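You operate a simulated robot arm through the tools that you are given. There is no shell and no other tool. Be economical: measure what you need, move in short steps, check, and stop when the job is done.

The job below is to be done with a simulated robot arm. You get a single attempt, and the scene is never put back.

Task
Put things in order on the snack counter top. At the end: the blue fob stands on top of the red pod (marked "DARK"); the green apple juice box is in the silver cooking pot; the beige egg tub (marked "BOILED EGGS") stands on top of the blue ice pack; the teal shampoo bottle stands where the beige egg tub stood; the white canister (marked "RICE") stands where the teal shampoo bottle stood; whatever was shut is shut again. Leave all else as you found it, and nothing knocked over.
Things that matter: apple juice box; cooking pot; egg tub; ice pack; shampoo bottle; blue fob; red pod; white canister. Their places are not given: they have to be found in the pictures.

It is judged by the outcome, as a careful person would: the job done as asked, and still so three seconds after it is handed in. It fails if anything else is knocked over, pushed out of place, dropped, spilled or broken.

Robot
A 7-joint arm with a two-finger parallel gripper, fixed in place. Base frame: the origin is at the foot of the arm, x ahead of it, y to its left, z up; the work surface is at about z = 0. Readings come in m, rad, newtons and seconds.
With the tool pointing down near the work surface it reaches from about 0.24 to 0.62 m from the base axis. Its first joint turns from -1.152 to 1.152 rad. Payload 2.6 kg.
Tool frame: the origin (TCP) lies between the finger pads and is the grasp point; the fingertips stand 0.03 m ahead of it; z points along the fingers, y is the line along which they close. Largest opening 0.094 m; finger width 0.028, thickness 0.01; the body of the gripper, 0.05 by 0.096 m, starts 0.055 m behind the TCP.
Orientation is that of the tool frame in the base frame, as [roll, pitch, yaw] about the fixed x, y, z axes, in that order (R = Rz(yaw) Ry(pitch) Rx(roll)). With the fingers straight down and closing along the base's y, the tool's x points along the base's -x, its y along +y and its z along -z.

Tools
- The arm moves only by the tool arm_command. Its argument "plan" is a list of rows, each a list of 3 entries, a list of its own where there are three numbers: the shift along the tool's x, y, z in m, then the turn, a rotation vector about the tool's x, y, z in rad, then the finger opening in m, from 0 to 0.094. In form: [[[dx, dy, dz], [ax, ay, az], claw], ...]. A call has 1 to 10 rows; each row shifts and turns the commanded pose from where the row before left it, along the tool's axes as they then stand. Rows are played at 5 a second. More than 0.05 m and 0.15 rad between two rows, or a gripper value outside its range, and nothing of the call is played. Where a pose cannot be reached the arm comes as near as it can. A force on the tool above 40 N (or 10 N above the force at the start of the call, whichever is more), or a blocked arm, ends the call early, and 0.2 s more pass. The fingers move at their own pace (about 0.072 m/s each) and stop on an object; they squeeze with about 21 N. The grip force told is the motor's: it shows also when the fingers shut on nothing. Time passes only in rows, and 0.2 s behind the last, so rows that do not move let the fingers close. It gives the time, the measured TCP pose, the force on the tool (base axes), the opening and the grip force at its end, in the units of the frame above (readings bear some noise).
- Cameras (640 x 400 px; columns grow to the right, rows downward): "scene" is fixed at [0.0321, 0.4337, 0.5734]; the picture's right is [-0.83, -0.56, 0.00], its down [-0.31, 0.47, -0.83] and it looks along [0.46, -0.69, -0.56] (base axes); focal length 272 px, centre (320, 200). "wrist" rides on the gripper at [-0.037, 0, -0.058] in the tool frame; the picture's right is [0.00, -1.00, 0.00], its down [0.97, 0.00, -0.24] and it looks along [0.24, 0.00, 0.97] (tool axes); focal length 218 px, centre (320, 200).
- get_image(camera): a new picture of that camera. It takes no simulated time.
- locate(camera, pixels): for up to 12 pixels [column, row] of the newest picture of that camera ("zoom" is the newest enlarged one), the place [x, y, z] in the base frame of the surface seen there, good to about 0.002 m, but the place of the scene camera against the robot may be out by one fixed shift of up to 0.012 m in any direction. It takes no simulated time.
- inspect(camera, box): a new picture of the part [left, top, right, bottom] of that camera's present view, enlarged. It takes no simulated time.
- job_done(): hands the job in; it is judged then, once.

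Keep the steps short. Do not move on a guess: measure, check each grasp and each placing, and mend mistakes. In all there are 80 turns and 38 pictures (those below and enlarged ones count). Leave the gripper open and the arm clear of the work at the hand-in unless told otherwise, and finish with a single line.

The tools are called after "Emit:" by a JSON object that holds its "name" and its "arguments". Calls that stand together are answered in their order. arm_command: Moves the arm, as the interface text tells. Its arguments: {"type":"object","properties":{"plan":{"type":"array"}},"required":["plan"]} The other tools are called the same way: get_image (camera) takes a picture; locate (camera, pixels) gives the place of the surface under pixels of a picture; inspect (camera, box) takes an enlarged picture of a part of a camera's view; job_done () hands the job in.

At the start:

```text
t: 0.0
position: [0.2425, -0.269, 0.4257]
tcp_rot: [-3.14, -0.001, 3.141]
wrist_force: [-0.6, -0.2, 0.2]
finger_gap: 0.0939
gripper_force: 0.0
```

scene: 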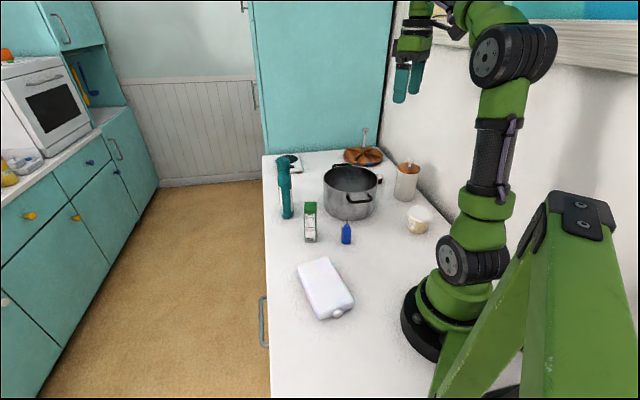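
wrist: 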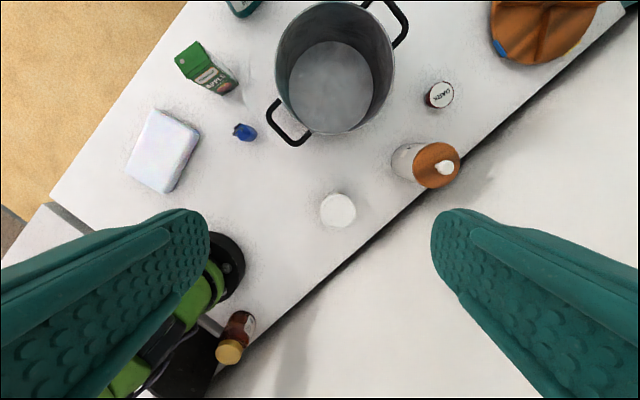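

I'll begin with enlarged views of the counter to identify everything.

Emit:
{"name": "inspect", "arguments": {"camera": "scene", "box": [260, 120, 450, 240]}}

Emit:
{"name": "locate", "arguments": {"camera": "wrist", "pixels": [[338, 209], [440, 95], [245, 132], [335, 90], [205, 68], [163, 150], [430, 165], [236, 8], [235, 340], [540, 25], [391, 20], [284, 122]]}}

Emit:
{"name": "locate", "arguments": {"camera": "scene", "pixels": [[287, 160], [310, 208], [346, 230], [352, 168], [419, 214], [407, 165], [325, 285], [363, 155], [287, 205], [338, 312], [310, 238], [296, 165]]}}

```text
3.33 times, centred on (355, 180) of scene
```

zoom: 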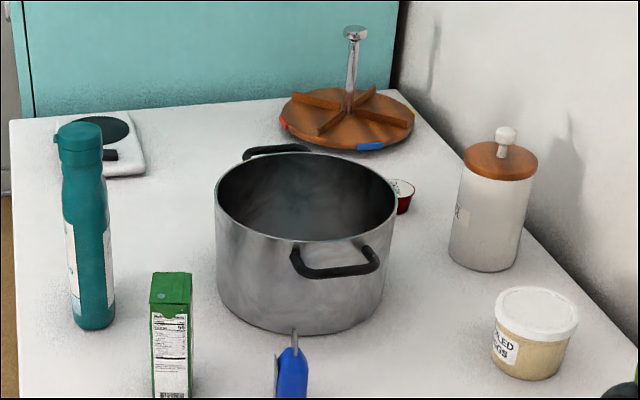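

```text
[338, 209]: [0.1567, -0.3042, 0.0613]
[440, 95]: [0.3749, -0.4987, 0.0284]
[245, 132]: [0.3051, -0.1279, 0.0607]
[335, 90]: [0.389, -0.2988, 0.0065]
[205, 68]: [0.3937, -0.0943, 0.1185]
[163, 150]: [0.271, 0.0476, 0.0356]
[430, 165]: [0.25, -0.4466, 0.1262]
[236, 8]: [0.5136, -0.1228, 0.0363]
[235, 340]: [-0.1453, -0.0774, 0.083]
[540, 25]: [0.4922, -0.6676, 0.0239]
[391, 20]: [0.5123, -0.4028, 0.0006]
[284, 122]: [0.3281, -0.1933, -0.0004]
```

```text
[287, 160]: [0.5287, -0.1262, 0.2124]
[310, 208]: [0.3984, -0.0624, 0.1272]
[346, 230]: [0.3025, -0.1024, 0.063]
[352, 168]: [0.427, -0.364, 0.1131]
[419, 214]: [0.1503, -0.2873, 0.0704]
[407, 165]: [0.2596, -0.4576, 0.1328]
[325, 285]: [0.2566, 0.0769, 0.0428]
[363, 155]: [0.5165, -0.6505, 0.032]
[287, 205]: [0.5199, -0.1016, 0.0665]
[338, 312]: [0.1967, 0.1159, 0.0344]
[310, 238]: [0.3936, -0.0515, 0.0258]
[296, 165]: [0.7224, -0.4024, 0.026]
```

I see the egg tub at (338,209), pod (440,95), canister (430,165), fob (245,132), juice box (205,68) and ice pack (163,150) in the wrist picture. Next I measure their edges there.

Emit:
{"name": "locate", "arguments": {"camera": "wrist", "pixels": [[322, 210], [354, 210], [338, 196], [338, 224], [416, 165], [458, 162], [437, 145], [435, 185], [447, 167], [400, 150], [394, 165], [400, 178]]}}

Emit:
{"name": "locate", "arguments": {"camera": "wrist", "pixels": [[160, 112], [196, 133], [164, 188], [130, 170], [178, 58], [194, 43], [214, 62], [190, 78], [236, 130], [255, 134], [427, 95], [453, 95]]}}

Emit:
{"name": "inspect", "arguments": {"camera": "wrist", "box": [120, 0, 480, 225]}}

```text
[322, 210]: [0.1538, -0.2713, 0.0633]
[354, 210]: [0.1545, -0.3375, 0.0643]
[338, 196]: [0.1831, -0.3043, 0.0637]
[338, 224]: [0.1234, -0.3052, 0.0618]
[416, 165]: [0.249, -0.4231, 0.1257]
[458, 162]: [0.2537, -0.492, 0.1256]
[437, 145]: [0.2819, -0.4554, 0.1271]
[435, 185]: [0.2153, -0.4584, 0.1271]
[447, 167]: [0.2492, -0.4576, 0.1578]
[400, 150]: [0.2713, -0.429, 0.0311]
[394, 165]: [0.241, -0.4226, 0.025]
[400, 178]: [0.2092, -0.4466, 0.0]
```

```text
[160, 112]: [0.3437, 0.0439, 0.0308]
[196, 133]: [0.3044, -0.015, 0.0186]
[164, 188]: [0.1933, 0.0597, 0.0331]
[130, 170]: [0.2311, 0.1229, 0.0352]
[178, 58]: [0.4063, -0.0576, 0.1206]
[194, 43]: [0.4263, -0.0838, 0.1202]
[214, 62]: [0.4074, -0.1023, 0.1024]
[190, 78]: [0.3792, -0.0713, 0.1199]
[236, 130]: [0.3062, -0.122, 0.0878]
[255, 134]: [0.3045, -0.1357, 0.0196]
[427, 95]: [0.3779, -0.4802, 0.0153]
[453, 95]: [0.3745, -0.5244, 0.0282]
```

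```text
1.78 times, centred on (300, 112) of wrist
```

zoom: 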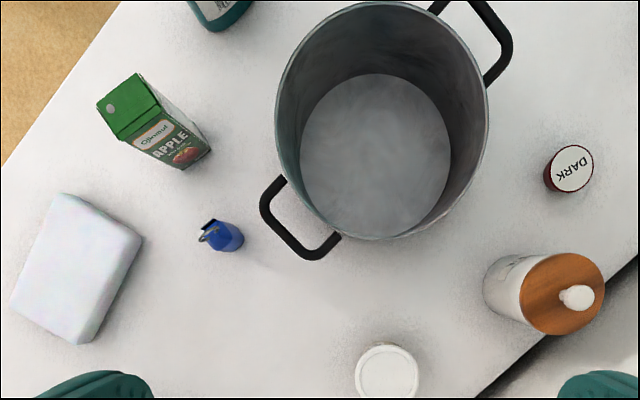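

The tub's centre is about (0.154, -0.304), its top is at z 0.063 and it is 0.07 m wide. I move above it first, with the fingertips clear at z 0.10.

Emit:
{"name": "arm_command", "arguments": {"plan": [[[0.011, -0.0044, 0.037], [0, 0, 0], 0.094], [[0.011, -0.0044, 0.037], [0, 0, 0], 0.094], [[0.011, -0.0044, 0.037], [0, 0, 0], 0.094], [[0.011, -0.0044, 0.037], [0, 0, 0], 0.094], [[0.011, -0.0044, 0.037], [0, 0, 0], 0.094], [[0.011, -0.0044, 0.037], [0, 0, 0], 0.094], [[0.011, -0.0044, 0.037], [0, 0, 0], 0.094], [[0.011, -0.0044, 0.037], [0, 0, 0], 0.094], [[0, 0, 0], [0, 0, 0], 0.094]]}}

Emit:
{"name": "get_image", "arguments": {"camera": "wrist"}}

```text
t: 2.0
position: [0.1537, -0.3012, 0.1309]
tcp_rot: [-3.141, 0.002, -3.14]
wrist_force: [0.2, 0.0, 0.5]
finger_gap: 0.0942
gripper_force: 0.1
```

```text
33 pictures are left
```

wrist: 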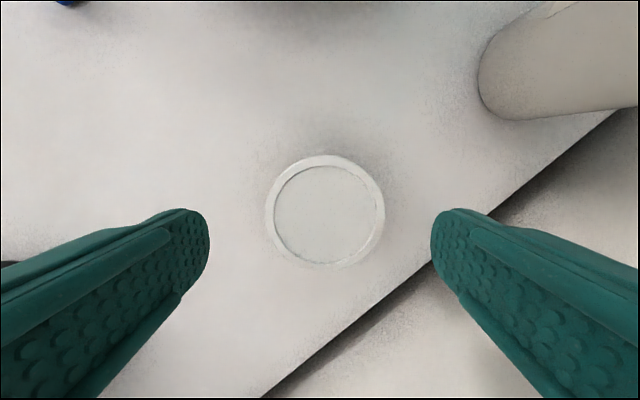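

Fingers straddle the tub: I measure the lid's edges (266..384 columns, 155..268 rows) and the canister's foot.

Emit:
{"name": "locate", "arguments": {"camera": "wrist", "pixels": [[270, 212], [380, 212], [325, 160], [325, 263], [325, 212], [479, 90], [505, 119], [495, 50], [560, 115]]}}

```text
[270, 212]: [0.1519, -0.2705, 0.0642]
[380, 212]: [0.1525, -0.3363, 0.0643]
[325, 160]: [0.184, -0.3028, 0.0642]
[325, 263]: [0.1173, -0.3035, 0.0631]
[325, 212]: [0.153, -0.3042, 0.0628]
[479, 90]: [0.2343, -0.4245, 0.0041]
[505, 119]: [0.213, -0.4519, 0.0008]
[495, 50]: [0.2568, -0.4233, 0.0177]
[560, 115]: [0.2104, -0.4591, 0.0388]
```

Centre is (0.151, -0.3035). I lower to z 0.042 and close.

Emit:
{"name": "arm_command", "arguments": {"plan": [[[0.002, -0.0023, 0.03], [0, 0, 0], 0.094], [[0, 0, 0.03], [0, 0, 0], 0.094], [[0, 0, 0.029], [0, 0, 0], 0.094], [[0, 0, 0], [0, 0, 0], 0.094], [[0, 0, 0], [0, 0, 0], 0.055], [[0, 0, 0], [0, 0, 0], 0.055], [[0, 0, 0], [0, 0, 0], 0.055]]}}

```text
t: 3.6
position: [0.1505, -0.3047, 0.0409]
tcp_rot: [3.141, -0.001, -3.141]
wrist_force: [0.3, -0.3, 0.3]
finger_gap: 0.0733
gripper_force: 20.9
```

The tub is held at 0.073 m gap with 20.9 N. I lift it straight up to about z 0.20.

Emit:
{"name": "arm_command", "arguments": {"plan": [[[0, 0, -0.03], [0, 0, 0], 0.055], [[0, 0, -0.04], [0, 0, 0], 0.055], [[0, 0, -0.045], [0, 0, 0], 0.055], [[0, 0, -0.045], [0, 0, 0], 0.055], [[-0.025, 0.03, 0], [0, 0, 0], 0.055], [[-0.025, 0.04, 0], [0, 0, 0], 0.055], [[-0.025, 0.04, 0], [0, 0, 0], 0.055], [[-0.01, 0.045, 0], [0, 0, 0], 0.055], [[0, 0.045, 0], [0, 0, 0], 0.055], [[0, 0.045, 0], [0, 0, 0], 0.055]]}}

Emit:
{"name": "get_image", "arguments": {"camera": "wrist"}}

```text
t: 5.8
position: [0.2387, -0.0603, 0.2035]
tcp_rot: [3.141, 0.001, 3.141]
wrist_force: [-0.7, 0.4, -0.9]
finger_gap: 0.0727
gripper_force: 20.8
```

```text
32 pictures are left
```

wrist: 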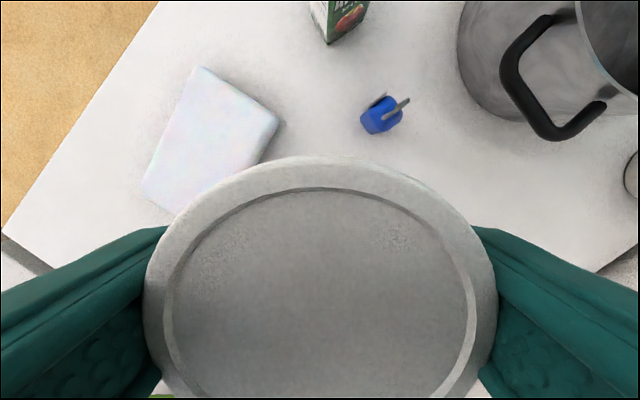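

Tub held. The ice pack's top edge runs from (200,70) to (275,122); I measure its surface.

Emit:
{"name": "locate", "arguments": {"camera": "wrist", "pixels": [[203, 75], [270, 122], [150, 188], [200, 130], [220, 150], [180, 180], [240, 120], [376, 118], [405, 102], [383, 100], [370, 128], [340, 40]]}}

Emit:
{"name": "inspect", "arguments": {"camera": "scene", "box": [270, 180, 430, 330]}}

Emit:
{"name": "locate", "arguments": {"camera": "scene", "pixels": [[301, 263], [328, 258], [352, 298], [320, 316], [326, 287], [337, 312], [310, 280], [340, 280]]}}

```text
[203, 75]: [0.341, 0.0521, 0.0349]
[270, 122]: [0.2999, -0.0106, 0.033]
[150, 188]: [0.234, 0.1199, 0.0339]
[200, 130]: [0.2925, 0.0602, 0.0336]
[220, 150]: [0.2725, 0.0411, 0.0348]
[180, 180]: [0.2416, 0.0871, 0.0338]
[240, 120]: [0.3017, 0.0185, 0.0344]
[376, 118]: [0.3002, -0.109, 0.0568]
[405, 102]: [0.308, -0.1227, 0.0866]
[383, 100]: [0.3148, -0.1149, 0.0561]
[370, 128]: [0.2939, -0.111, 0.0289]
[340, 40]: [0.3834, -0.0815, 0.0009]
```

```text
2.67 times, centred on (350, 255) of scene
```

zoom: 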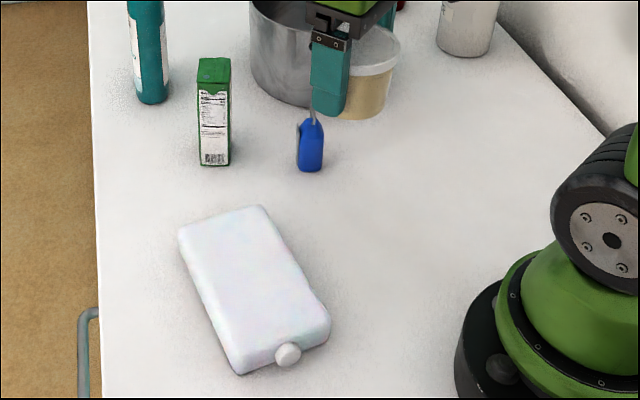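

```text
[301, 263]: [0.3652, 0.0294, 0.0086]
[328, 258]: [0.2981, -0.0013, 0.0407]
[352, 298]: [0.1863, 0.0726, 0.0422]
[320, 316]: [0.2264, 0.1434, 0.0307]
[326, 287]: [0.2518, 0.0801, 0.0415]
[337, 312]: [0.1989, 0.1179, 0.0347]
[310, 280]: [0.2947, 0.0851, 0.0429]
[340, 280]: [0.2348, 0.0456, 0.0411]
```

The ice pack's centre is (0.267, 0.055), top z 0.034. I carry the tub over it and go down to about 5 mm above.

Emit:
{"name": "arm_command", "arguments": {"plan": [[[-0.01, 0.039, 0], [0, 0, 0], 0.055], [[-0.01, 0.039, 0], [0, 0, 0], 0.055], [[-0.0085, 0.0375, 0], [0, 0, 0], 0.055], [[0, 0, 0.04], [0, 0, 0], 0.055], [[0, 0, 0.04], [0, 0, 0], 0.055], [[0, 0, 0.03], [0, 0, 0], 0.055], [[0, 0, 0.011], [0, 0, 0], 0.055], [[0, 0, 0], [0, 0, 0], 0.055]]}}

```text
t: 7.6
position: [0.2661, 0.054, 0.079]
tcp_rot: [-3.141, 0.0, -3.139]
wrist_force: [0.2, 0.3, -2.1]
finger_gap: 0.0725
gripper_force: 21.4
```

Now the last few mm, in small steps until contact, reading the force.

Emit:
{"name": "arm_command", "arguments": {"plan": [[[0, 0, 0.001], [0, 0, 0], 0.055], [[0, 0, 0.001], [0, 0, 0], 0.055], [[0, 0, 0.001], [0, 0, 0], 0.055], [[0, 0, 0], [0, 0, 0], 0.055]]}}

```text
t: 8.6
position: [0.2657, 0.0552, 0.0783]
tcp_rot: [3.142, 0.001, 3.141]
wrist_force: [0.6, -0.2, -0.3]
finger_gap: 0.0727
gripper_force: 21.1
```

Emit:
{"name": "arm_command", "arguments": {"plan": [[[0, 0, 0.001], [0, 0, 0], 0.055], [[0, 0, 0.001], [0, 0, 0], 0.055], [[0, 0, 0], [0, 0, 0], 0.055]]}}

```text
t: 9.4
position: [0.2666, 0.0556, 0.0745]
tcp_rot: [3.141, 0.002, -3.141]
wrist_force: [1.0, -0.3, -1.3]
finger_gap: 0.0725
gripper_force: 21.3
```

Emit:
{"name": "arm_command", "arguments": {"plan": [[[0, 0, 0.001], [0, 0, 0], 0.055], [[0, 0, 0.001], [0, 0, 0], 0.055], [[0, 0, 0], [0, 0, 0], 0.055]]}}

Emit:
{"name": "inspect", "arguments": {"camera": "scene", "box": [270, 220, 400, 320]}}

```text
t: 10.2
position: [0.2664, 0.0558, 0.0724]
tcp_rot: [3.141, 0.001, -3.141]
wrist_force: [-5.9, 1.7, 16.5]
finger_gap: 0.0724
gripper_force: 21.2
```

```text
4.00 times, centred on (335, 270) of scene
```

zoom: 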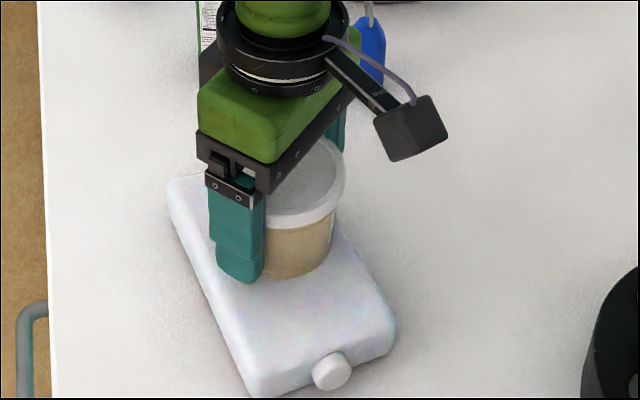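

Force 16 N up: the tub is seated. I ease up 1 mm, open, and rise.

Emit:
{"name": "arm_command", "arguments": {"plan": [[[0, 0, -0.001], [0, 0, 0], 0.065], [[0, 0, 0], [0, 0, 0], 0.094], [[0, 0, 0], [0, 0, 0], 0.094], [[0, 0, -0.02], [0, 0, 0], 0.094], [[0, 0, -0.04], [0, 0, 0], 0.094], [[0, 0, -0.05], [0, 0, 0], 0.094], [[0, 0, -0.05], [0, 0, 0], 0.094], [[-0.03, -0.02, -0.04], [0, 0, 0], 0.094], [[-0.03, -0.03, -0.03], [0, 0, 0], 0.094], [[-0.03, -0.03, -0.03], [0, 0, 0], 0.094]]}}

Emit:
{"name": "get_image", "arguments": {"camera": "wrist"}}

```text
refused: row 8 steps farther than a row can; nothing moved
```

```text
29 pictures are left
```

wrist: 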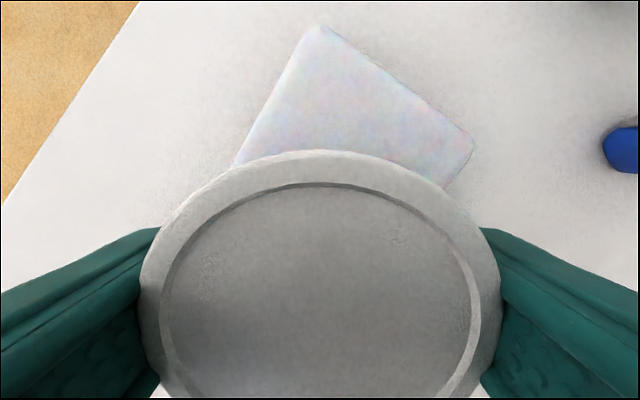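

One row was too long; I repeat with shorter ones.

Emit:
{"name": "arm_command", "arguments": {"plan": [[[0, 0, -0.001], [0, 0, 0], 0.065], [[0, 0, 0], [0, 0, 0], 0.094], [[0, 0, 0], [0, 0, 0], 0.094], [[0, 0, -0.02], [0, 0, 0], 0.094], [[0, 0, -0.04], [0, 0, 0], 0.094], [[0, 0, -0.048], [0, 0, 0], 0.094], [[0, 0, -0.048], [0, 0, 0], 0.094], [[-0.03, -0.02, -0.03], [0, 0, 0], 0.094], [[-0.03, -0.03, -0.025], [0, 0, 0], 0.094], [[-0.03, -0.03, -0.025], [0, 0, 0], 0.094]]}}

Emit:
{"name": "get_image", "arguments": {"camera": "wrist"}}

```text
t: 12.4
position: [0.3544, -0.0257, 0.3108]
tcp_rot: [-3.141, 0.0, -3.139]
wrist_force: [-0.2, -0.3, -0.5]
finger_gap: 0.094
gripper_force: 0.1
```

```text
28 pictures are left
```

wrist: 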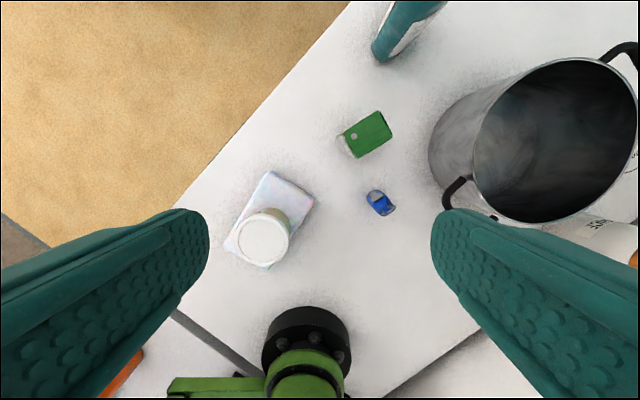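

The tub stands on the pack. Next the shampoo bottle; I measure its foot and go over it for a better look.

Emit:
{"name": "locate", "arguments": {"camera": "wrist", "pixels": [[376, 48], [390, 60], [400, 20], [420, 5], [264, 238]]}}

Emit:
{"name": "arm_command", "arguments": {"plan": [[[-0.03, -0.02, -0.02], [0, 0, 0], 0.094], [[-0.03, -0.02, -0.02], [0, 0, 0], 0.094], [[-0.03, -0.02, -0.02], [0, 0, 0], 0.094], [[-0.03, -0.02, -0.02], [0, 0, 0], 0.094], [[0, 0, 0], [0, 0, 0], 0.094]]}}

Emit:
{"name": "get_image", "arguments": {"camera": "wrist"}}

```text
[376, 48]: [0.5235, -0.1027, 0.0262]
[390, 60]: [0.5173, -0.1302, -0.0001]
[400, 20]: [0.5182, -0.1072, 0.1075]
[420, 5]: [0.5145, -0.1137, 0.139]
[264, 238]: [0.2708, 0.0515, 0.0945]
```

```text
t: 13.6
position: [0.4755, -0.1067, 0.3912]
tcp_rot: [-3.141, 0.0, -3.141]
wrist_force: [0.9, -0.4, 0.3]
finger_gap: 0.0938
gripper_force: 0.0
```

```text
27 pictures are left
```

wrist: 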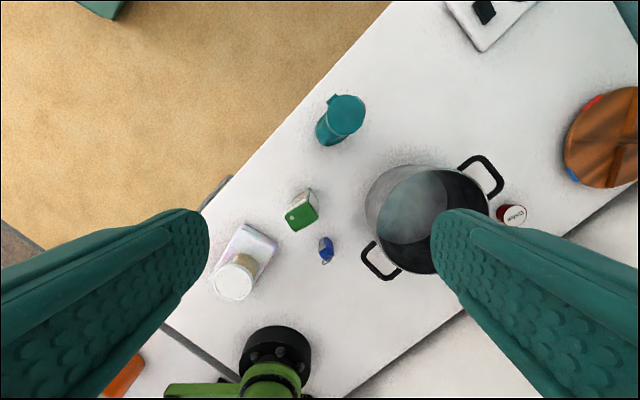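

The cap's top is at (346,113). I measure its edges, and the foot.

Emit:
{"name": "locate", "arguments": {"camera": "wrist", "pixels": [[346, 113], [330, 113], [361, 112], [346, 98], [344, 127], [331, 97], [320, 130], [327, 143], [340, 144], [333, 135], [318, 120]]}}

Emit:
{"name": "inspect", "arguments": {"camera": "wrist", "box": [296, 80, 392, 160]}}

```text
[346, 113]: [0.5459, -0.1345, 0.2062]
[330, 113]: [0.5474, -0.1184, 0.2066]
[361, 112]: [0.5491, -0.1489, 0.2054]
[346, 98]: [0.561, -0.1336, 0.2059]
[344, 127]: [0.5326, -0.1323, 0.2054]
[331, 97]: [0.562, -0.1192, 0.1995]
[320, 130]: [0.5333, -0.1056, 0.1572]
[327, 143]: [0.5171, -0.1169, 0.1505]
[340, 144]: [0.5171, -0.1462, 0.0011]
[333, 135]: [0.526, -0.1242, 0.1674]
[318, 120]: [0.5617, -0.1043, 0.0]
```

```text
5.00 times, centred on (344, 120) of wrist
```

zoom: 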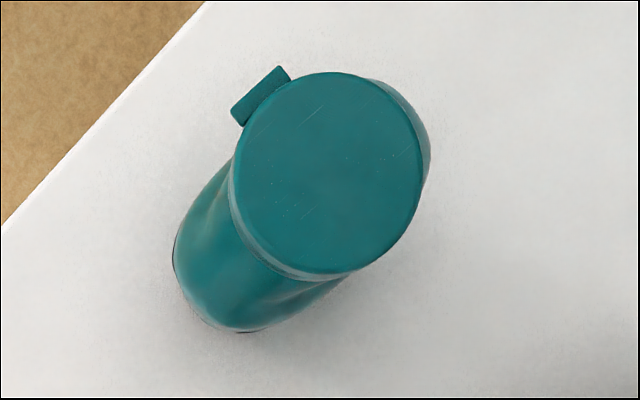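

The bottle is oval: narrow along about (0.77, 0.63), wide across. The cap's centre is near (0.547, -0.133), top z 0.206. I turn the tool 0.907 rad so the fingers close across the narrow side.

Emit:
{"name": "arm_command", "arguments": {"plan": [[[0, 0, 0], [0, 0, 0.13], 0.094], [[0, 0, 0], [0, 0, 0.13], 0.094], [[0, 0, 0], [0, 0, 0.13], 0.094], [[0, 0, 0], [0, 0, 0.13], 0.094], [[0, 0, 0], [0, 0, 0.13], 0.094], [[0, 0, 0], [0, 0, 0.13], 0.094], [[0, 0, 0], [0, 0, 0.127], 0.094], [[0, 0, 0], [0, 0, 0], 0.094]]}}

Emit:
{"name": "inspect", "arguments": {"camera": "wrist", "box": [240, 70, 400, 170]}}

```text
t: 15.4
position: [0.4754, -0.104, 0.3896]
tcp_rot: [-3.141, 0.0, 2.232]
wrist_force: [0.0, 0.1, -0.5]
finger_gap: 0.0937
gripper_force: 0.1
```

```text
4.00 times, centred on (320, 120) of wrist
```

zoom: 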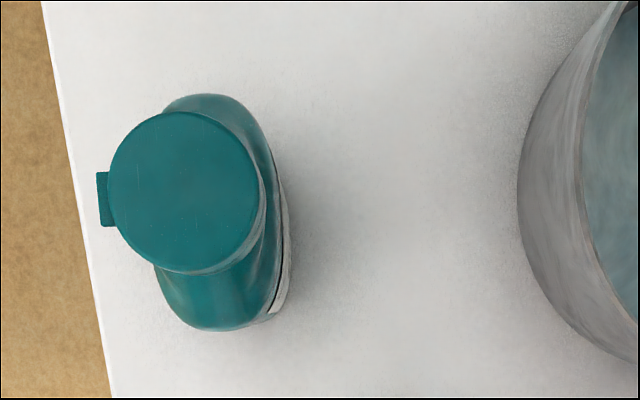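

Aligned now: the spout points straight left in the picture. I measure the cap and shoulders.

Emit:
{"name": "locate", "arguments": {"camera": "zoom", "pixels": [[184, 193], [113, 193], [250, 193], [184, 118], [184, 265], [205, 102], [205, 322], [170, 300], [272, 250], [262, 140], [285, 290], [530, 190]]}}

```text
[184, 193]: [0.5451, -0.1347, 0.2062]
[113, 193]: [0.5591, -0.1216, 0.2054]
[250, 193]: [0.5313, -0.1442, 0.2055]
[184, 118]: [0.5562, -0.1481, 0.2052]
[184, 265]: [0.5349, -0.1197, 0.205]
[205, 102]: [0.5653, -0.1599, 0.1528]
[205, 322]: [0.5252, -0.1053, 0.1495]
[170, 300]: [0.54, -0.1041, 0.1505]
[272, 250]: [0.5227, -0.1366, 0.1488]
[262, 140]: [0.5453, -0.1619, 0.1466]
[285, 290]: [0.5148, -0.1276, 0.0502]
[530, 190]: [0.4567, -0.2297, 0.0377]
```

Cap centre is (0.5453, -0.1335). I move over it and stop with the tips just above the cap.

Emit:
{"name": "arm_command", "arguments": {"plan": [[[-0.0215, 0.0126, 0.02], [0, 0, 0], 0.094], [[-0.0215, 0.0126, 0.03], [0, 0, 0], 0.094], [[-0.0214, 0.0125, 0.03], [0, 0, 0], 0.094], [[0, 0, 0.03], [0, 0, 0], 0.094], [[0, 0, 0.025], [0, 0, 0], 0.094], [[0, 0, 0], [0, 0, 0], 0.094]]}}

Emit:
{"name": "get_image", "arguments": {"camera": "wrist"}}

```text
t: 16.8
position: [0.5343, -0.1175, 0.2491]
tcp_rot: [3.139, -0.002, 2.234]
wrist_force: [0.5, -0.1, 0.2]
finger_gap: 0.0941
gripper_force: 0.1
out of reach, approached as far as the arm can: row 2, 3
```

```text
24 pictures are left
```

wrist: 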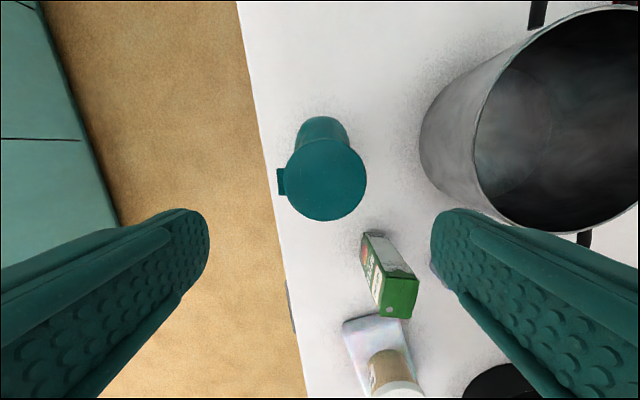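

The arm fell short at height (now at 0.5343, -0.1175); at this lower z it should reach. I shift the remaining 0.019 m and re-check.

Emit:
{"name": "arm_command", "arguments": {"plan": [[[-0.01, -0.0006, 0], [0, 0, 0], 0.094], [[-0.0094, -0.0006, 0], [0, 0, 0], 0.094], [[0, 0, 0], [0, 0, 0], 0.094]]}}

Emit:
{"name": "locate", "arguments": {"camera": "wrist", "pixels": [[325, 178], [288, 178], [364, 178], [325, 142], [325, 217]]}}

```text
t: 17.6
position: [0.5438, -0.1334, 0.2494]
tcp_rot: [-3.141, 0.0, 2.235]
wrist_force: [-0.1, -0.8, -0.5]
finger_gap: 0.0939
gripper_force: 0.1
```

```text
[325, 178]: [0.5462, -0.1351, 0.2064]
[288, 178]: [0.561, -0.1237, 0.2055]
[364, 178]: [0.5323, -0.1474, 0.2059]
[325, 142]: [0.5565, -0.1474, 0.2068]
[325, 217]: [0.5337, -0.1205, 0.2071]
```

TCP is at (0.544, -0.133), on the bottle's centre. I descend to z 0.158 and close.

Emit:
{"name": "arm_command", "arguments": {"plan": [[[-0.001, 0.0006, 0.03], [0, 0, 0], 0.094], [[0, 0, 0.03], [0, 0, 0], 0.094], [[0, 0, 0.031], [0, 0, 0], 0.094], [[0, 0, 0], [0, 0, 0], 0.094], [[0, 0, 0], [0, 0, 0], 0.03], [[0, 0, 0], [0, 0, 0], 0.03], [[0, 0, 0], [0, 0, 0], 0.03], [[0, 0, 0], [0, 0, 0], 0.03]]}}

```text
t: 19.4
position: [0.546, -0.1354, 0.1581]
tcp_rot: [3.141, 0.0, 2.235]
wrist_force: [-0.5, -1.4, 0.0]
finger_gap: 0.0437
gripper_force: 20.6
```

Held at 0.0437 m with 20.6 N. I lift 0.09 m, then draw inward and up.

Emit:
{"name": "arm_command", "arguments": {"plan": [[[0, 0, -0.01], [0, 0, 0], 0.03], [[0, 0, -0.025], [0, 0, 0], 0.03], [[0, 0, -0.03], [0, 0, 0], 0.03], [[0, 0, -0.025], [0, 0, 0], 0.03], [[0.0121, -0.0122, -0.025], [0, 0, 0], 0.03], [[0.0121, -0.0122, -0.03], [0, 0, 0], 0.03], [[0.0121, -0.0122, -0.03], [0, 0, 0], 0.03], [[0, 0, 0], [0, 0, 0], 0.03]]}}

Emit:
{"name": "get_image", "arguments": {"camera": "scene"}}

```text
t: 21.2
position: [0.4954, -0.1309, 0.3324]
tcp_rot: [-3.142, 0.002, 2.233]
wrist_force: [0.3, -0.3, -3.4]
finger_gap: 0.0437
gripper_force: 21.2
```

```text
23 pictures are left
```

scene: 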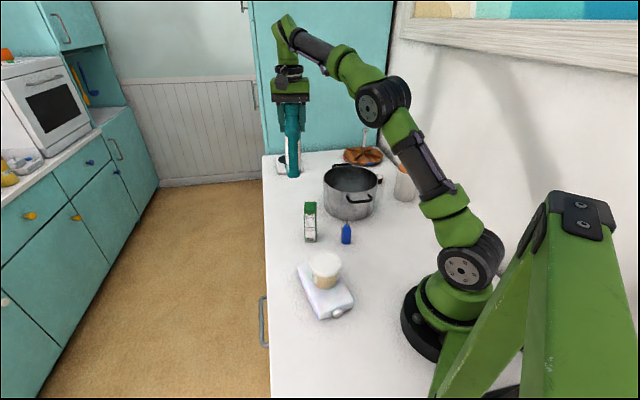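

The bottle is held upright, its foot about 0.17 m up. I carry it straight across (above the pot rim) to over the tub's old place (0.1515, -0.3035).

Emit:
{"name": "arm_command", "arguments": {"plan": [[[0.0084, -0.0419, 0], [0, 0, 0], 0.03], [[0.0084, -0.0419, 0], [0, 0, 0], 0.03], [[0.0084, -0.0419, 0], [0, 0, 0], 0.03], [[0.0084, -0.0419, 0], [0, 0, 0], 0.03], [[0.0084, -0.0419, 0], [0, 0, 0], 0.03], [[0.0084, -0.0419, 0], [0, 0, 0], 0.03], [[0.0084, -0.0419, 0], [0, 0, 0], 0.03], [[0.0084, -0.0419, 0], [0, 0, 0], 0.03], [[0.0085, -0.0418, 0], [0, 0, 0], 0.03], [[0, 0, 0], [0, 0, 0], 0.03]]}}

```text
t: 23.4
position: [0.1494, -0.3015, 0.3332]
tcp_rot: [3.142, 0.0, 2.235]
wrist_force: [-0.1, -0.4, -3.6]
finger_gap: 0.0441
gripper_force: 21.2
```

It's over the place. I descend to 5 mm above the counter.

Emit:
{"name": "arm_command", "arguments": {"plan": [[[0, 0, 0.04], [0, 0, 0], 0.03], [[0, 0, 0.045], [0, 0, 0], 0.03], [[0, 0, 0.045], [0, 0, 0], 0.03], [[0, 0, 0.03], [0, 0, 0], 0.03], [[0, 0, 0.009], [0, 0, 0], 0.03], [[0, 0, 0], [0, 0, 0], 0.03]]}}

```text
t: 24.8
position: [0.1531, -0.3031, 0.1635]
tcp_rot: [3.14, 0.0, 2.236]
wrist_force: [-1.0, 0.7, -4.0]
finger_gap: 0.0436
gripper_force: 21.3
```

Emit:
{"name": "arm_command", "arguments": {"plan": [[[0, 0, 0.0015], [0, 0, 0], 0.03], [[0, 0, 0.0015], [0, 0, 0], 0.03], [[0, 0, 0.001], [0, 0, 0], 0.03], [[0, 0, 0], [0, 0, 0], 0.03]]}}

```text
t: 25.8
position: [0.151, -0.303, 0.16]
tcp_rot: [-3.141, 0.0, 2.235]
wrist_force: [0.8, 0.3, -3.6]
finger_gap: 0.0443
gripper_force: 20.6
```

Still hanging (-3.6 N). A little lower.

Emit:
{"name": "arm_command", "arguments": {"plan": [[[0, 0, 0.001], [0, 0, 0], 0.03], [[0, 0, 0.001], [0, 0, 0], 0.03], [[0, 0, 0], [0, 0, 0], 0.03]]}}

```text
t: 26.6
position: [0.1529, -0.3029, 0.1584]
tcp_rot: [3.14, 0.0, 2.234]
wrist_force: [0.6, 0.3, -2.8]
finger_gap: 0.0437
gripper_force: 21.6
```

Emit:
{"name": "arm_command", "arguments": {"plan": [[[0, 0, 0.001], [0, 0, 0], 0.03], [[0, 0, 0], [0, 0, 0], 0.03]]}}

```text
t: 27.2
position: [0.1515, -0.3021, 0.1573]
tcp_rot: [-3.141, 0.003, 2.233]
wrist_force: [-0.4, 4.7, 12.8]
finger_gap: 0.0439
gripper_force: 20.9
```

Contact (12.8 N). I ease up 1 mm, open, and rise clear.

Emit:
{"name": "arm_command", "arguments": {"plan": [[[0, 0, -0.001], [0, 0, 0], 0.04], [[0, 0, 0], [0, 0, 0], 0.07], [[0, 0, 0], [0, 0, 0], 0.094], [[0, 0, 0], [0, 0, 0], 0.094], [[0, 0, -0.03], [0, 0, 0], 0.094], [[0, 0, -0.045], [0, 0, 0], 0.094], [[0, 0, -0.045], [0, 0, 0], 0.094], [[0, 0, -0.045], [0, 0, 0], 0.094], [[0, 0, 0], [0, 0, 0], 0.094]]}}

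Emit:
{"name": "get_image", "arguments": {"camera": "wrist"}}

```text
t: 29.2
position: [0.1513, -0.3007, 0.3248]
tcp_rot: [3.141, 0.0, 2.233]
wrist_force: [-0.2, 0.2, -0.5]
finger_gap: 0.0937
gripper_force: 0.2
```

```text
22 pictures are left
```

wrist: 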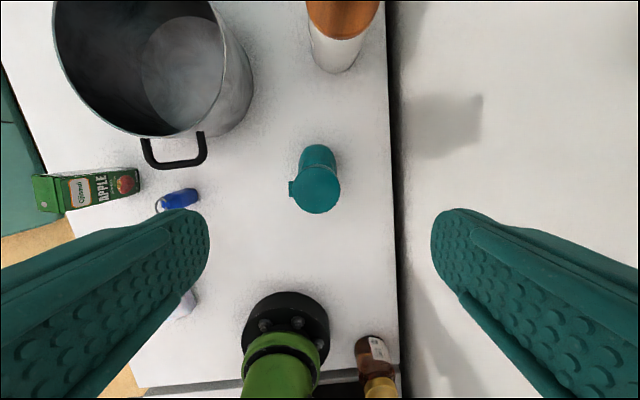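

Bottle stands upright at (318,190). I measure its cap, the wall line by the canister, and the canister.

Emit:
{"name": "locate", "arguments": {"camera": "wrist", "pixels": [[317, 190], [385, 60], [395, 60], [410, 60], [430, 40], [450, 20], [340, 15], [312, 50], [340, 72], [362, 55], [420, 10]]}}

```text
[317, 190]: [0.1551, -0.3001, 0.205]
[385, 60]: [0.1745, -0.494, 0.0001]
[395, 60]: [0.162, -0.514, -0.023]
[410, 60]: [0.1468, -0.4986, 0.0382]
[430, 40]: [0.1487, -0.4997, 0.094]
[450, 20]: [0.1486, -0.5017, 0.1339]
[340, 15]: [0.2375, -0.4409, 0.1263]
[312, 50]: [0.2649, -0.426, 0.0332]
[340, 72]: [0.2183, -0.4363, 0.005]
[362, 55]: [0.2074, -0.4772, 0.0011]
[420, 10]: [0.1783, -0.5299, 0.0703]
```

The wall is 0.10 m from the canister's axis, room enough. I move over the canister at z 0.30 for a look.

Emit:
{"name": "arm_command", "arguments": {"plan": [[[-0.0459, -0.0048, 0.006], [0, 0, 0], 0.094], [[-0.0459, -0.0048, 0.006], [0, 0, 0], 0.094], [[-0.0459, -0.0048, 0.006], [0, 0, 0], 0.094], [[-0.0459, -0.0048, 0.006], [0, 0, 0], 0.094], [[0, 0, 0], [0, 0, 0], 0.094]]}}

Emit:
{"name": "get_image", "arguments": {"camera": "wrist"}}

```text
t: 30.4
position: [0.2495, -0.4554, 0.299]
tcp_rot: [3.141, 0.0, 2.234]
wrist_force: [0.4, 0.5, -0.1]
finger_gap: 0.094
gripper_force: 0.1
```

```text
21 pictures are left
```

wrist: 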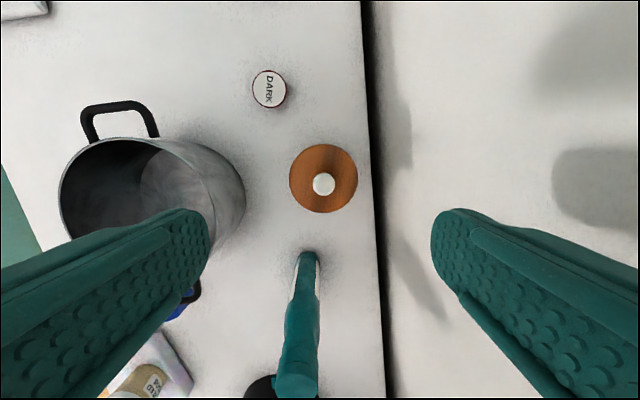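

Canister lid centred near (323,178), knob (324,185). I measure.

Emit:
{"name": "locate", "arguments": {"camera": "wrist", "pixels": [[324, 184], [292, 178], [355, 178], [323, 147], [323, 210], [269, 89], [254, 89], [285, 89], [269, 73], [269, 105]]}}

```text
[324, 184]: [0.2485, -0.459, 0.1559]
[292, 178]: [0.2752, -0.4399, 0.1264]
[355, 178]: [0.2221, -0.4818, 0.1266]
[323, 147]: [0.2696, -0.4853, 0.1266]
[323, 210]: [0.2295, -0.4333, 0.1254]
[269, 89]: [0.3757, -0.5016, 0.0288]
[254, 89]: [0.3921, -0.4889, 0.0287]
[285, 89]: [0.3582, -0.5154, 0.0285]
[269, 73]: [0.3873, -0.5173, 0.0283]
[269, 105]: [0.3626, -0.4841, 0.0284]
```

Canister's axis is (0.249, -0.460). I centre and descend to z 0.108 (palm stays above the knob), then close.

Emit:
{"name": "arm_command", "arguments": {"plan": [[[-0.0028, -0.0029, 0.02], [0, 0, 0], 0.094], [[0, 0, 0.045], [0, 0, 0], 0.094], [[0, 0, 0.045], [0, 0, 0], 0.094], [[0, 0, 0.045], [0, 0, 0], 0.094], [[0, 0, 0.036], [0, 0, 0], 0.094], [[0, 0, 0], [0, 0, 0], 0.094], [[0, 0, 0], [0, 0, 0], 0.06], [[0, 0, 0], [0, 0, 0], 0.06], [[0, 0, 0], [0, 0, 0], 0.06]]}}

```text
t: 32.4
position: [0.2474, -0.4639, 0.1071]
tcp_rot: [3.142, 0.001, 2.234]
wrist_force: [0.8, 0.1, -0.3]
finger_gap: 0.0764
gripper_force: 20.9
```

Held at 0.0764 m. I lift slowly and check the pot's rim height.

Emit:
{"name": "arm_command", "arguments": {"plan": [[[0, 0, -0.005], [0, 0, 0], 0.06], [[0, 0, -0.015], [0, 0, 0], 0.06], [[0, 0, -0.03], [0, 0, 0], 0.06], [[0, 0, -0.04], [0, 0, 0], 0.06], [[0, 0, -0.04], [0, 0, 0], 0.06], [[0, 0, -0.03], [0, 0, 0], 0.06], [[0, 0, 0], [0, 0, 0], 0.06]]}}

Emit:
{"name": "locate", "arguments": {"camera": "wrist", "pixels": [[120, 139], [60, 190], [173, 142], [215, 200], [75, 240], [120, 106], [62, 205], [170, 180]]}}

```text
t: 34.0
position: [0.2487, -0.4633, 0.2674]
tcp_rot: [-3.141, 0.0, 2.234]
wrist_force: [-0.2, 0.8, -1.1]
finger_gap: 0.0765
gripper_force: 20.8
```

```text
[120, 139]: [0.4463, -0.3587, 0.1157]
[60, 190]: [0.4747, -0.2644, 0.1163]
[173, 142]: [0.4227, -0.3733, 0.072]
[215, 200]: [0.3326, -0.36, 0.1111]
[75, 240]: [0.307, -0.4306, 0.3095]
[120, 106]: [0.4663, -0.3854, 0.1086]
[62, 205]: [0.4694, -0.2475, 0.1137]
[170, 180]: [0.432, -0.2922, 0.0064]
```

The force is small, so I check by picture that the whole canister came up, not only its lid.

Emit:
{"name": "inspect", "arguments": {"camera": "scene", "box": [330, 80, 490, 240]}}

```text
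2.50 times, centred on (410, 160) of scene
```

zoom: 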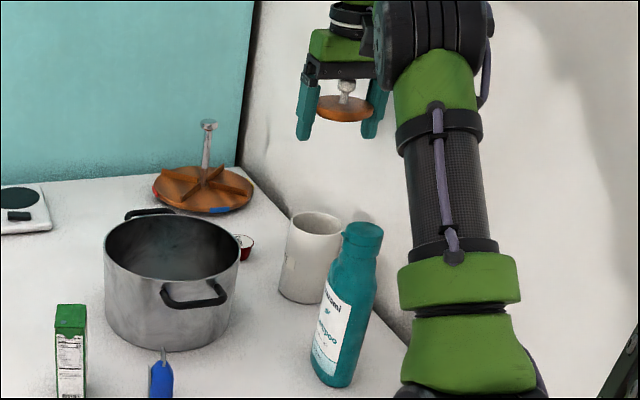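

Only the lid came up; the canister is open. So the plan is: set the lid back, grip it by its knob, park it on the counter, move the body, then put the lid on again. I lower the lid straight back.

Emit:
{"name": "arm_command", "arguments": {"plan": [[[0, 0, 0.04], [0, 0, 0], 0.06], [[0, 0, 0.04], [0, 0, 0], 0.06], [[0, 0, 0.04], [0, 0, 0], 0.06], [[0, 0, 0.02], [0, 0, 0], 0.06], [[0, 0, 0.01], [0, 0, 0], 0.06], [[0, 0, 0.005], [0, 0, 0], 0.06], [[0, 0, 0.003], [0, 0, 0], 0.06], [[0, 0, 0], [0, 0, 0], 0.06]]}}

```text
t: 35.0
position: [0.2503, -0.4674, 0.1443]
tcp_rot: [-3.131, 0.022, 2.232]
wrist_force: [2.0, 0.9, 0.2]
finger_gap: 0.0763
gripper_force: 20.9
stopped in row 4: the force on the tool passed its limit (the readings are from after the stop); the commanded pose is now the measured one
```

The force limit stopped it at z 0.144: the fingertips likely touched the rim. I rise 0.03 m and look.

Emit:
{"name": "arm_command", "arguments": {"plan": [[[0, 0, -0.02], [0, 0, 0], 0.06], [[0, 0, -0.03], [0, 0, 0], 0.06], [[0, 0, -0.03], [0, 0, 0], 0.06], [[0, 0, 0], [0, 0, 0], 0.06]]}}

Emit:
{"name": "inspect", "arguments": {"camera": "scene", "box": [360, 110, 480, 240]}}

Emit:
{"name": "get_image", "arguments": {"camera": "wrist"}}

```text
t: 36.0
position: [0.2481, -0.4672, 0.2258]
tcp_rot: [-3.129, 0.021, 2.232]
wrist_force: [0.6, -0.2, 0.5]
finger_gap: 0.0764
gripper_force: 21.7
```

```text
3.08 times, centred on (420, 175) of scene
```

zoom: 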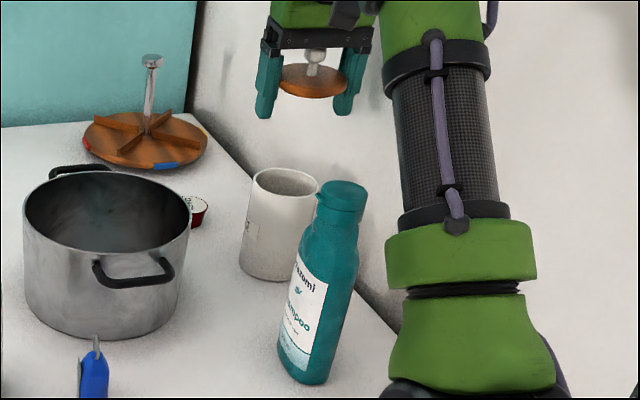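

```text
18 pictures are left
```

wrist: 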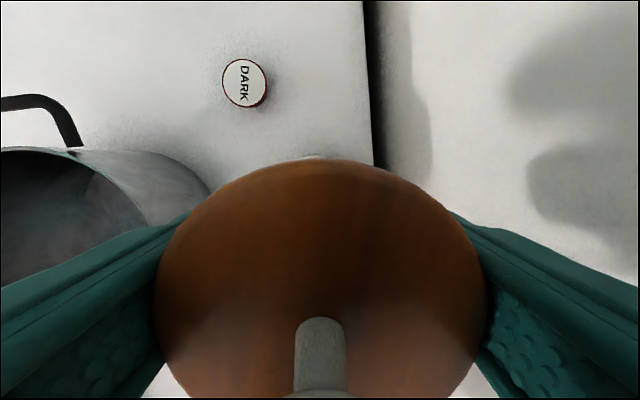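

The canister still stands. The hand is tilted by about 0.02 rad after the stop, so I level it, rise, and back off along tool +x so the wrist camera can see the open canister.

Emit:
{"name": "arm_command", "arguments": {"plan": [[[0, 0, -0.03], [-0.0126, 0.021, 0], 0.06], [[0, 0, -0.045], [0, 0, 0], 0.06], [[0.035, 0, -0.03], [0, 0, 0], 0.06], [[0.045, 0, 0], [0, 0, 0], 0.06], [[0.04, 0, 0], [0, 0, 0], 0.06], [[0, 0, 0], [0, 0, 0], 0.06]]}}

Emit:
{"name": "get_image", "arguments": {"camera": "wrist"}}

```text
t: 37.4
position: [0.178, -0.37, 0.3294]
tcp_rot: [-3.141, -0.002, 2.231]
wrist_force: [-0.4, -0.7, -0.2]
finger_gap: 0.076
gripper_force: 21.1
```

```text
17 pictures are left
```

wrist: 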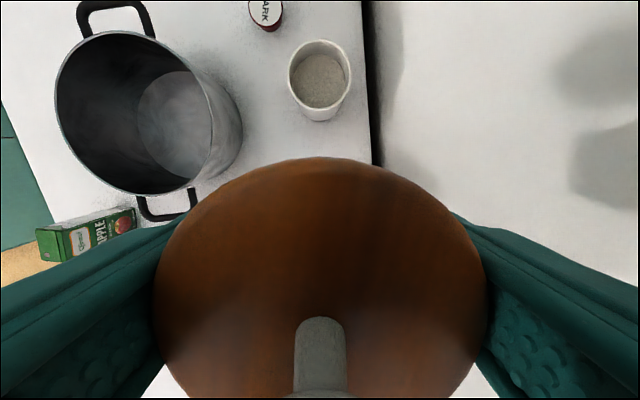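

The canister, full of rice, is visible at (319,70). I measure its rim.

Emit:
{"name": "inspect", "arguments": {"camera": "wrist", "box": [270, 25, 370, 125]}}

Emit:
{"name": "locate", "arguments": {"camera": "wrist", "pixels": [[290, 72], [348, 72], [319, 42], [319, 106], [297, 50], [341, 50], [297, 92], [341, 95], [319, 80], [321, 119], [303, 112], [320, 165]]}}

```text
4.00 times, centred on (320, 75) of wrist
```

zoom: 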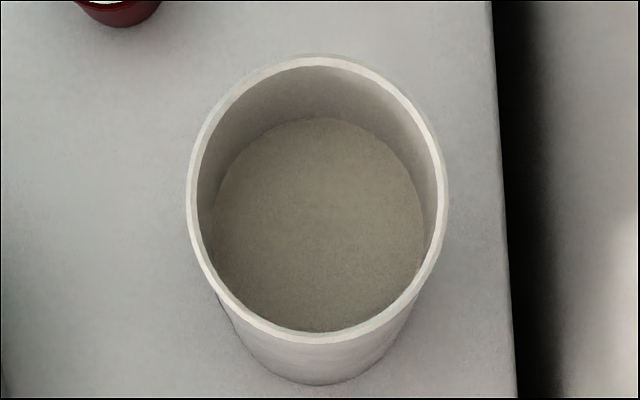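

```text
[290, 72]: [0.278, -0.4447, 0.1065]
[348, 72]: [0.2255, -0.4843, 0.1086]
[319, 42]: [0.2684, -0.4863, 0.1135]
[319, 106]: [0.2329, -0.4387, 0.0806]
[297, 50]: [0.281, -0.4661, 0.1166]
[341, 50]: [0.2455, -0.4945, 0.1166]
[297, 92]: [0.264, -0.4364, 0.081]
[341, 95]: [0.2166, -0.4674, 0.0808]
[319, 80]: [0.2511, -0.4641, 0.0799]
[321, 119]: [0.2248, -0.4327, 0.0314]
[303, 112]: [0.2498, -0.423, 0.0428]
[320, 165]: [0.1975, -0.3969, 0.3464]
```

Emit:
{"name": "locate", "arguments": {"camera": "zoom", "pixels": [[193, 195], [440, 195], [318, 61], [315, 336], [225, 105], [410, 105], [215, 275], [415, 285], [235, 300], [400, 310]]}}

Emit:
{"name": "locate", "arguments": {"camera": "wrist", "pixels": [[320, 200], [200, 260], [440, 260], [165, 300], [480, 300], [250, 180], [400, 185]]}}

```text
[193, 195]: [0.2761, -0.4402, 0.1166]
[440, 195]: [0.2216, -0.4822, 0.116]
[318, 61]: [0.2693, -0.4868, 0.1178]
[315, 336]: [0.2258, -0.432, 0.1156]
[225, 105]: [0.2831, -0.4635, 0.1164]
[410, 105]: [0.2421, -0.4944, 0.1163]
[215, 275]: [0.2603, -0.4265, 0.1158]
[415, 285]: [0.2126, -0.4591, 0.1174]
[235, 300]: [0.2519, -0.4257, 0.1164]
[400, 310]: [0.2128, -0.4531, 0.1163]
```

```text
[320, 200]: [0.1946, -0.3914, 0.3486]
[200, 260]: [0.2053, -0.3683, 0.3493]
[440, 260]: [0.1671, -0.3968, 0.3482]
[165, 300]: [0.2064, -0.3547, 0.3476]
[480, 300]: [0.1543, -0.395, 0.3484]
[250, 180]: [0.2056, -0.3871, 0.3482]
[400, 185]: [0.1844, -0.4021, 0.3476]
```

Rim: outer dia ≈0.071, centre (0.2476, -0.4596), z 0.1165; the earlier try was 3 mm off sideways. I go back over it at z 0.22 and take a few readings before lowering.

Emit:
{"name": "arm_command", "arguments": {"plan": [[[-0.038, 0, 0], [0, 0, 0], 0.06], [[-0.0385, 0, 0.02], [0, 0, 0], 0.06], [[-0.039, 0, 0.03], [0, 0, 0], 0.06], [[0, 0, 0.03], [0, 0, 0], 0.06], [[0, 0, 0.03], [0, 0, 0], 0.06], [[0, 0, 0], [0, 0, 0], 0.06]]}}

Emit:
{"name": "arm_command", "arguments": {"plan": [[[0, 0, 0], [0, 0, 0], 0.06]]}}

Emit:
{"name": "arm_command", "arguments": {"plan": [[[0, 0, 0], [0, 0, 0], 0.06]]}}

Emit:
{"name": "arm_command", "arguments": {"plan": [[[0, 0, 0], [0, 0, 0], 0.06]]}}

```text
t: 38.8
position: [0.2486, -0.4615, 0.2189]
tcp_rot: [-3.141, -0.002, 2.234]
wrist_force: [-0.1, -0.8, -0.1]
finger_gap: 0.0759
gripper_force: 20.7
```

```text
t: 39.2
position: [0.2475, -0.4605, 0.22]
tcp_rot: [-3.141, -0.001, 2.232]
wrist_force: [0.0, 0.8, -0.4]
finger_gap: 0.076
gripper_force: 20.9
```

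```text
t: 39.6
position: [0.2478, -0.4621, 0.2199]
tcp_rot: [-3.141, -0.001, 2.233]
wrist_force: [-0.2, -0.3, -0.6]
finger_gap: 0.0759
gripper_force: 21.3
```

```text
t: 40.0
position: [0.2483, -0.4623, 0.2196]
tcp_rot: [3.141, 0.0, 2.233]
wrist_force: [0.1, -0.3, -1.3]
finger_gap: 0.076
gripper_force: 21.2
```

Average reading is n=-0.0889, so I nudge +0.0008 m sideways and descend in steps to z 0.115.

Emit:
{"name": "arm_command", "arguments": {"plan": [[[0, 0.0008, 0.02], [0, 0, 0], 0.06], [[0, 0, 0.03], [0, 0, 0], 0.06], [[0, 0, 0.015], [0, 0, 0], 0.06], [[0, 0, 0.01], [0, 0, 0], 0.06], [[0, 0, 0.01], [0, 0, 0], 0.06], [[0, 0, 0.01], [0, 0, 0], 0.06], [[0, 0, 0.008], [0, 0, 0], 0.06], [[0, 0, 0], [0, 0, 0], 0.06]]}}

```text
t: 41.8
position: [0.2475, -0.4612, 0.1149]
tcp_rot: [-3.141, 0.0, 2.231]
wrist_force: [-0.2, -0.7, -0.4]
finger_gap: 0.0758
gripper_force: 21.6
```

The fingers passed the rim freely. Now down until contact.

Emit:
{"name": "arm_command", "arguments": {"plan": [[[0, 0, 0.002], [0, 0, 0], 0.06], [[0, 0, 0.002], [0, 0, 0], 0.06], [[0, 0, 0.002], [0, 0, 0], 0.06], [[0, 0, 0.001], [0, 0, 0], 0.06], [[0, 0, 0], [0, 0, 0], 0.06]]}}

```text
t: 43.0
position: [0.2462, -0.4615, 0.1101]
tcp_rot: [-3.141, -0.002, 2.231]
wrist_force: [0.5, -0.4, -0.4]
finger_gap: 0.0755
gripper_force: 21.1
```

Emit:
{"name": "arm_command", "arguments": {"plan": [[[0, 0, 0.001], [0, 0, 0], 0.06], [[0, 0, 0.001], [0, 0, 0], 0.06], [[0, 0, 0], [0, 0, 0], 0.06]]}}

```text
t: 43.8
position: [0.247, -0.4606, 0.1063]
tcp_rot: [-3.141, 0.0, 2.233]
wrist_force: [0.0, -0.1, 0.5]
finger_gap: 0.0759
gripper_force: 20.5
```

Emit:
{"name": "arm_command", "arguments": {"plan": [[[0, 0, 0.001], [0, 0, 0], 0.06], [[0, 0, 0], [0, 0, 0], 0.08], [[0, 0, 0], [0, 0, 0], 0.094], [[0, 0, 0], [0, 0, 0], 0.094], [[0, 0, -0.02], [0, 0, 0], 0.094], [[0, 0, -0.04], [0, 0, 0], 0.094], [[0, 0, -0.04], [0, 0, 0], 0.094], [[0, 0, 0], [0, 0, 0], 0.094]]}}

Emit:
{"name": "get_image", "arguments": {"camera": "wrist"}}

```text
t: 45.6
position: [0.2471, -0.4605, 0.2068]
tcp_rot: [-3.14, 0.0, 2.232]
wrist_force: [0.0, -0.5, 0.4]
finger_gap: 0.094
gripper_force: 0.0
```

```text
15 pictures are left
```

wrist: 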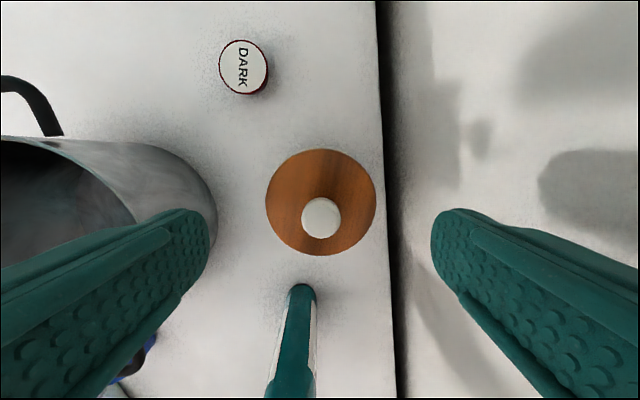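

The lid is back on. I check that it's level and find the knob (321,218).

Emit:
{"name": "locate", "arguments": {"camera": "wrist", "pixels": [[321, 218], [305, 218], [338, 218], [270, 202], [370, 202], [320, 155], [320, 250], [305, 178]]}}

```text
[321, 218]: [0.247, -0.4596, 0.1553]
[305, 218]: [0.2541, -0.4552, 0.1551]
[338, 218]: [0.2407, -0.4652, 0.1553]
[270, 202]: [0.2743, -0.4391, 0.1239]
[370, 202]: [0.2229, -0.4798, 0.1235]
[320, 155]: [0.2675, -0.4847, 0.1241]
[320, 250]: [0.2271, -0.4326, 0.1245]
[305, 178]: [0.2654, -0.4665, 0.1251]
```

Lid level at z 0.124; the knob is right under the TCP. I descend to z 0.158 and close on the knob.

Emit:
{"name": "arm_command", "arguments": {"plan": [[[0.001, 0, 0.025], [0, 0, 0], 0.06], [[0, 0, 0.0235], [0, 0, 0], 0.06], [[0, 0, 0], [0, 0, 0], 0.012], [[0, 0, 0], [0, 0, 0], 0.012], [[0, 0, 0], [0, 0, 0], 0.012], [[0, 0, 0], [0, 0, 0], 0.012]]}}

```text
t: 47.0
position: [0.245, -0.4596, 0.1582]
tcp_rot: [-3.142, 0.0, 2.232]
wrist_force: [1.0, -0.1, -0.6]
finger_gap: 0.0207
gripper_force: 21.0
```

Knob held (0.0207 m). I lift the lid 0.13 m and carry it to a free spot near (0.21, -0.175).

Emit:
{"name": "arm_command", "arguments": {"plan": [[[0, 0, -0.02], [0, 0, 0], 0.012], [[0, 0, -0.035], [0, 0, 0], 0.012], [[0, 0, -0.04], [0, 0, 0], 0.012], [[0, 0, -0.035], [0, 0, 0], 0.012], [[0.0411, 0.0245, 0], [0, 0, 0], 0.012], [[0.0411, 0.0245, 0], [0, 0, 0], 0.012], [[0.0411, 0.0245, 0], [0, 0, 0], 0.012], [[0.0411, 0.0245, 0], [0, 0, 0], 0.012], [[0.0411, 0.0245, 0], [0, 0, 0], 0.012], [[0.0411, 0.0245, 0], [0, 0, 0], 0.012]]}}

Emit:
{"name": "get_image", "arguments": {"camera": "wrist"}}

```text
t: 49.2
position: [0.2091, -0.1743, 0.2896]
tcp_rot: [-3.141, 0.003, 2.229]
wrist_force: [-0.2, -0.2, -0.3]
finger_gap: 0.0205
gripper_force: 20.8
```

```text
14 pictures are left
```

wrist: 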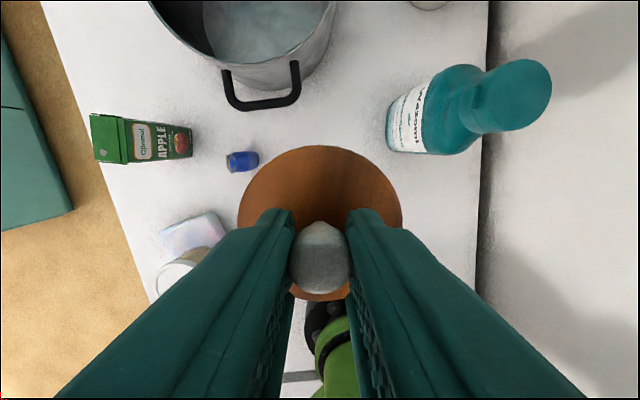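

The lid is held level and the spot below is free. I lower to z 0.062.

Emit:
{"name": "arm_command", "arguments": {"plan": [[[0, 0, 0.045], [0, 0, 0], 0.012], [[0, 0, 0.045], [0, 0, 0], 0.012], [[0, 0, 0.045], [0, 0, 0], 0.012], [[0, 0, 0.045], [0, 0, 0], 0.012], [[0, 0, 0.03], [0, 0, 0], 0.012], [[0, 0, 0.017], [0, 0, 0], 0.012], [[0, 0, 0], [0, 0, 0], 0.012]]}}

Emit:
{"name": "arm_command", "arguments": {"plan": [[[0, 0, 0.003], [0, 0, 0], 0.012], [[0, 0, 0.003], [0, 0, 0], 0.012], [[0, 0, 0.003], [0, 0, 0], 0.012], [[0, 0, 0], [0, 0, 0], 0.012]]}}

```text
t: 50.8
position: [0.2094, -0.1754, 0.0587]
tcp_rot: [3.141, 0.0, 2.232]
wrist_force: [-0.2, -1.6, -1.4]
finger_gap: 0.0205
gripper_force: 20.9
```

```text
t: 51.8
position: [0.2111, -0.1756, 0.0519]
tcp_rot: [-3.141, -0.001, 2.234]
wrist_force: [-0.3, -0.7, -0.5]
finger_gap: 0.0205
gripper_force: 21.0
```

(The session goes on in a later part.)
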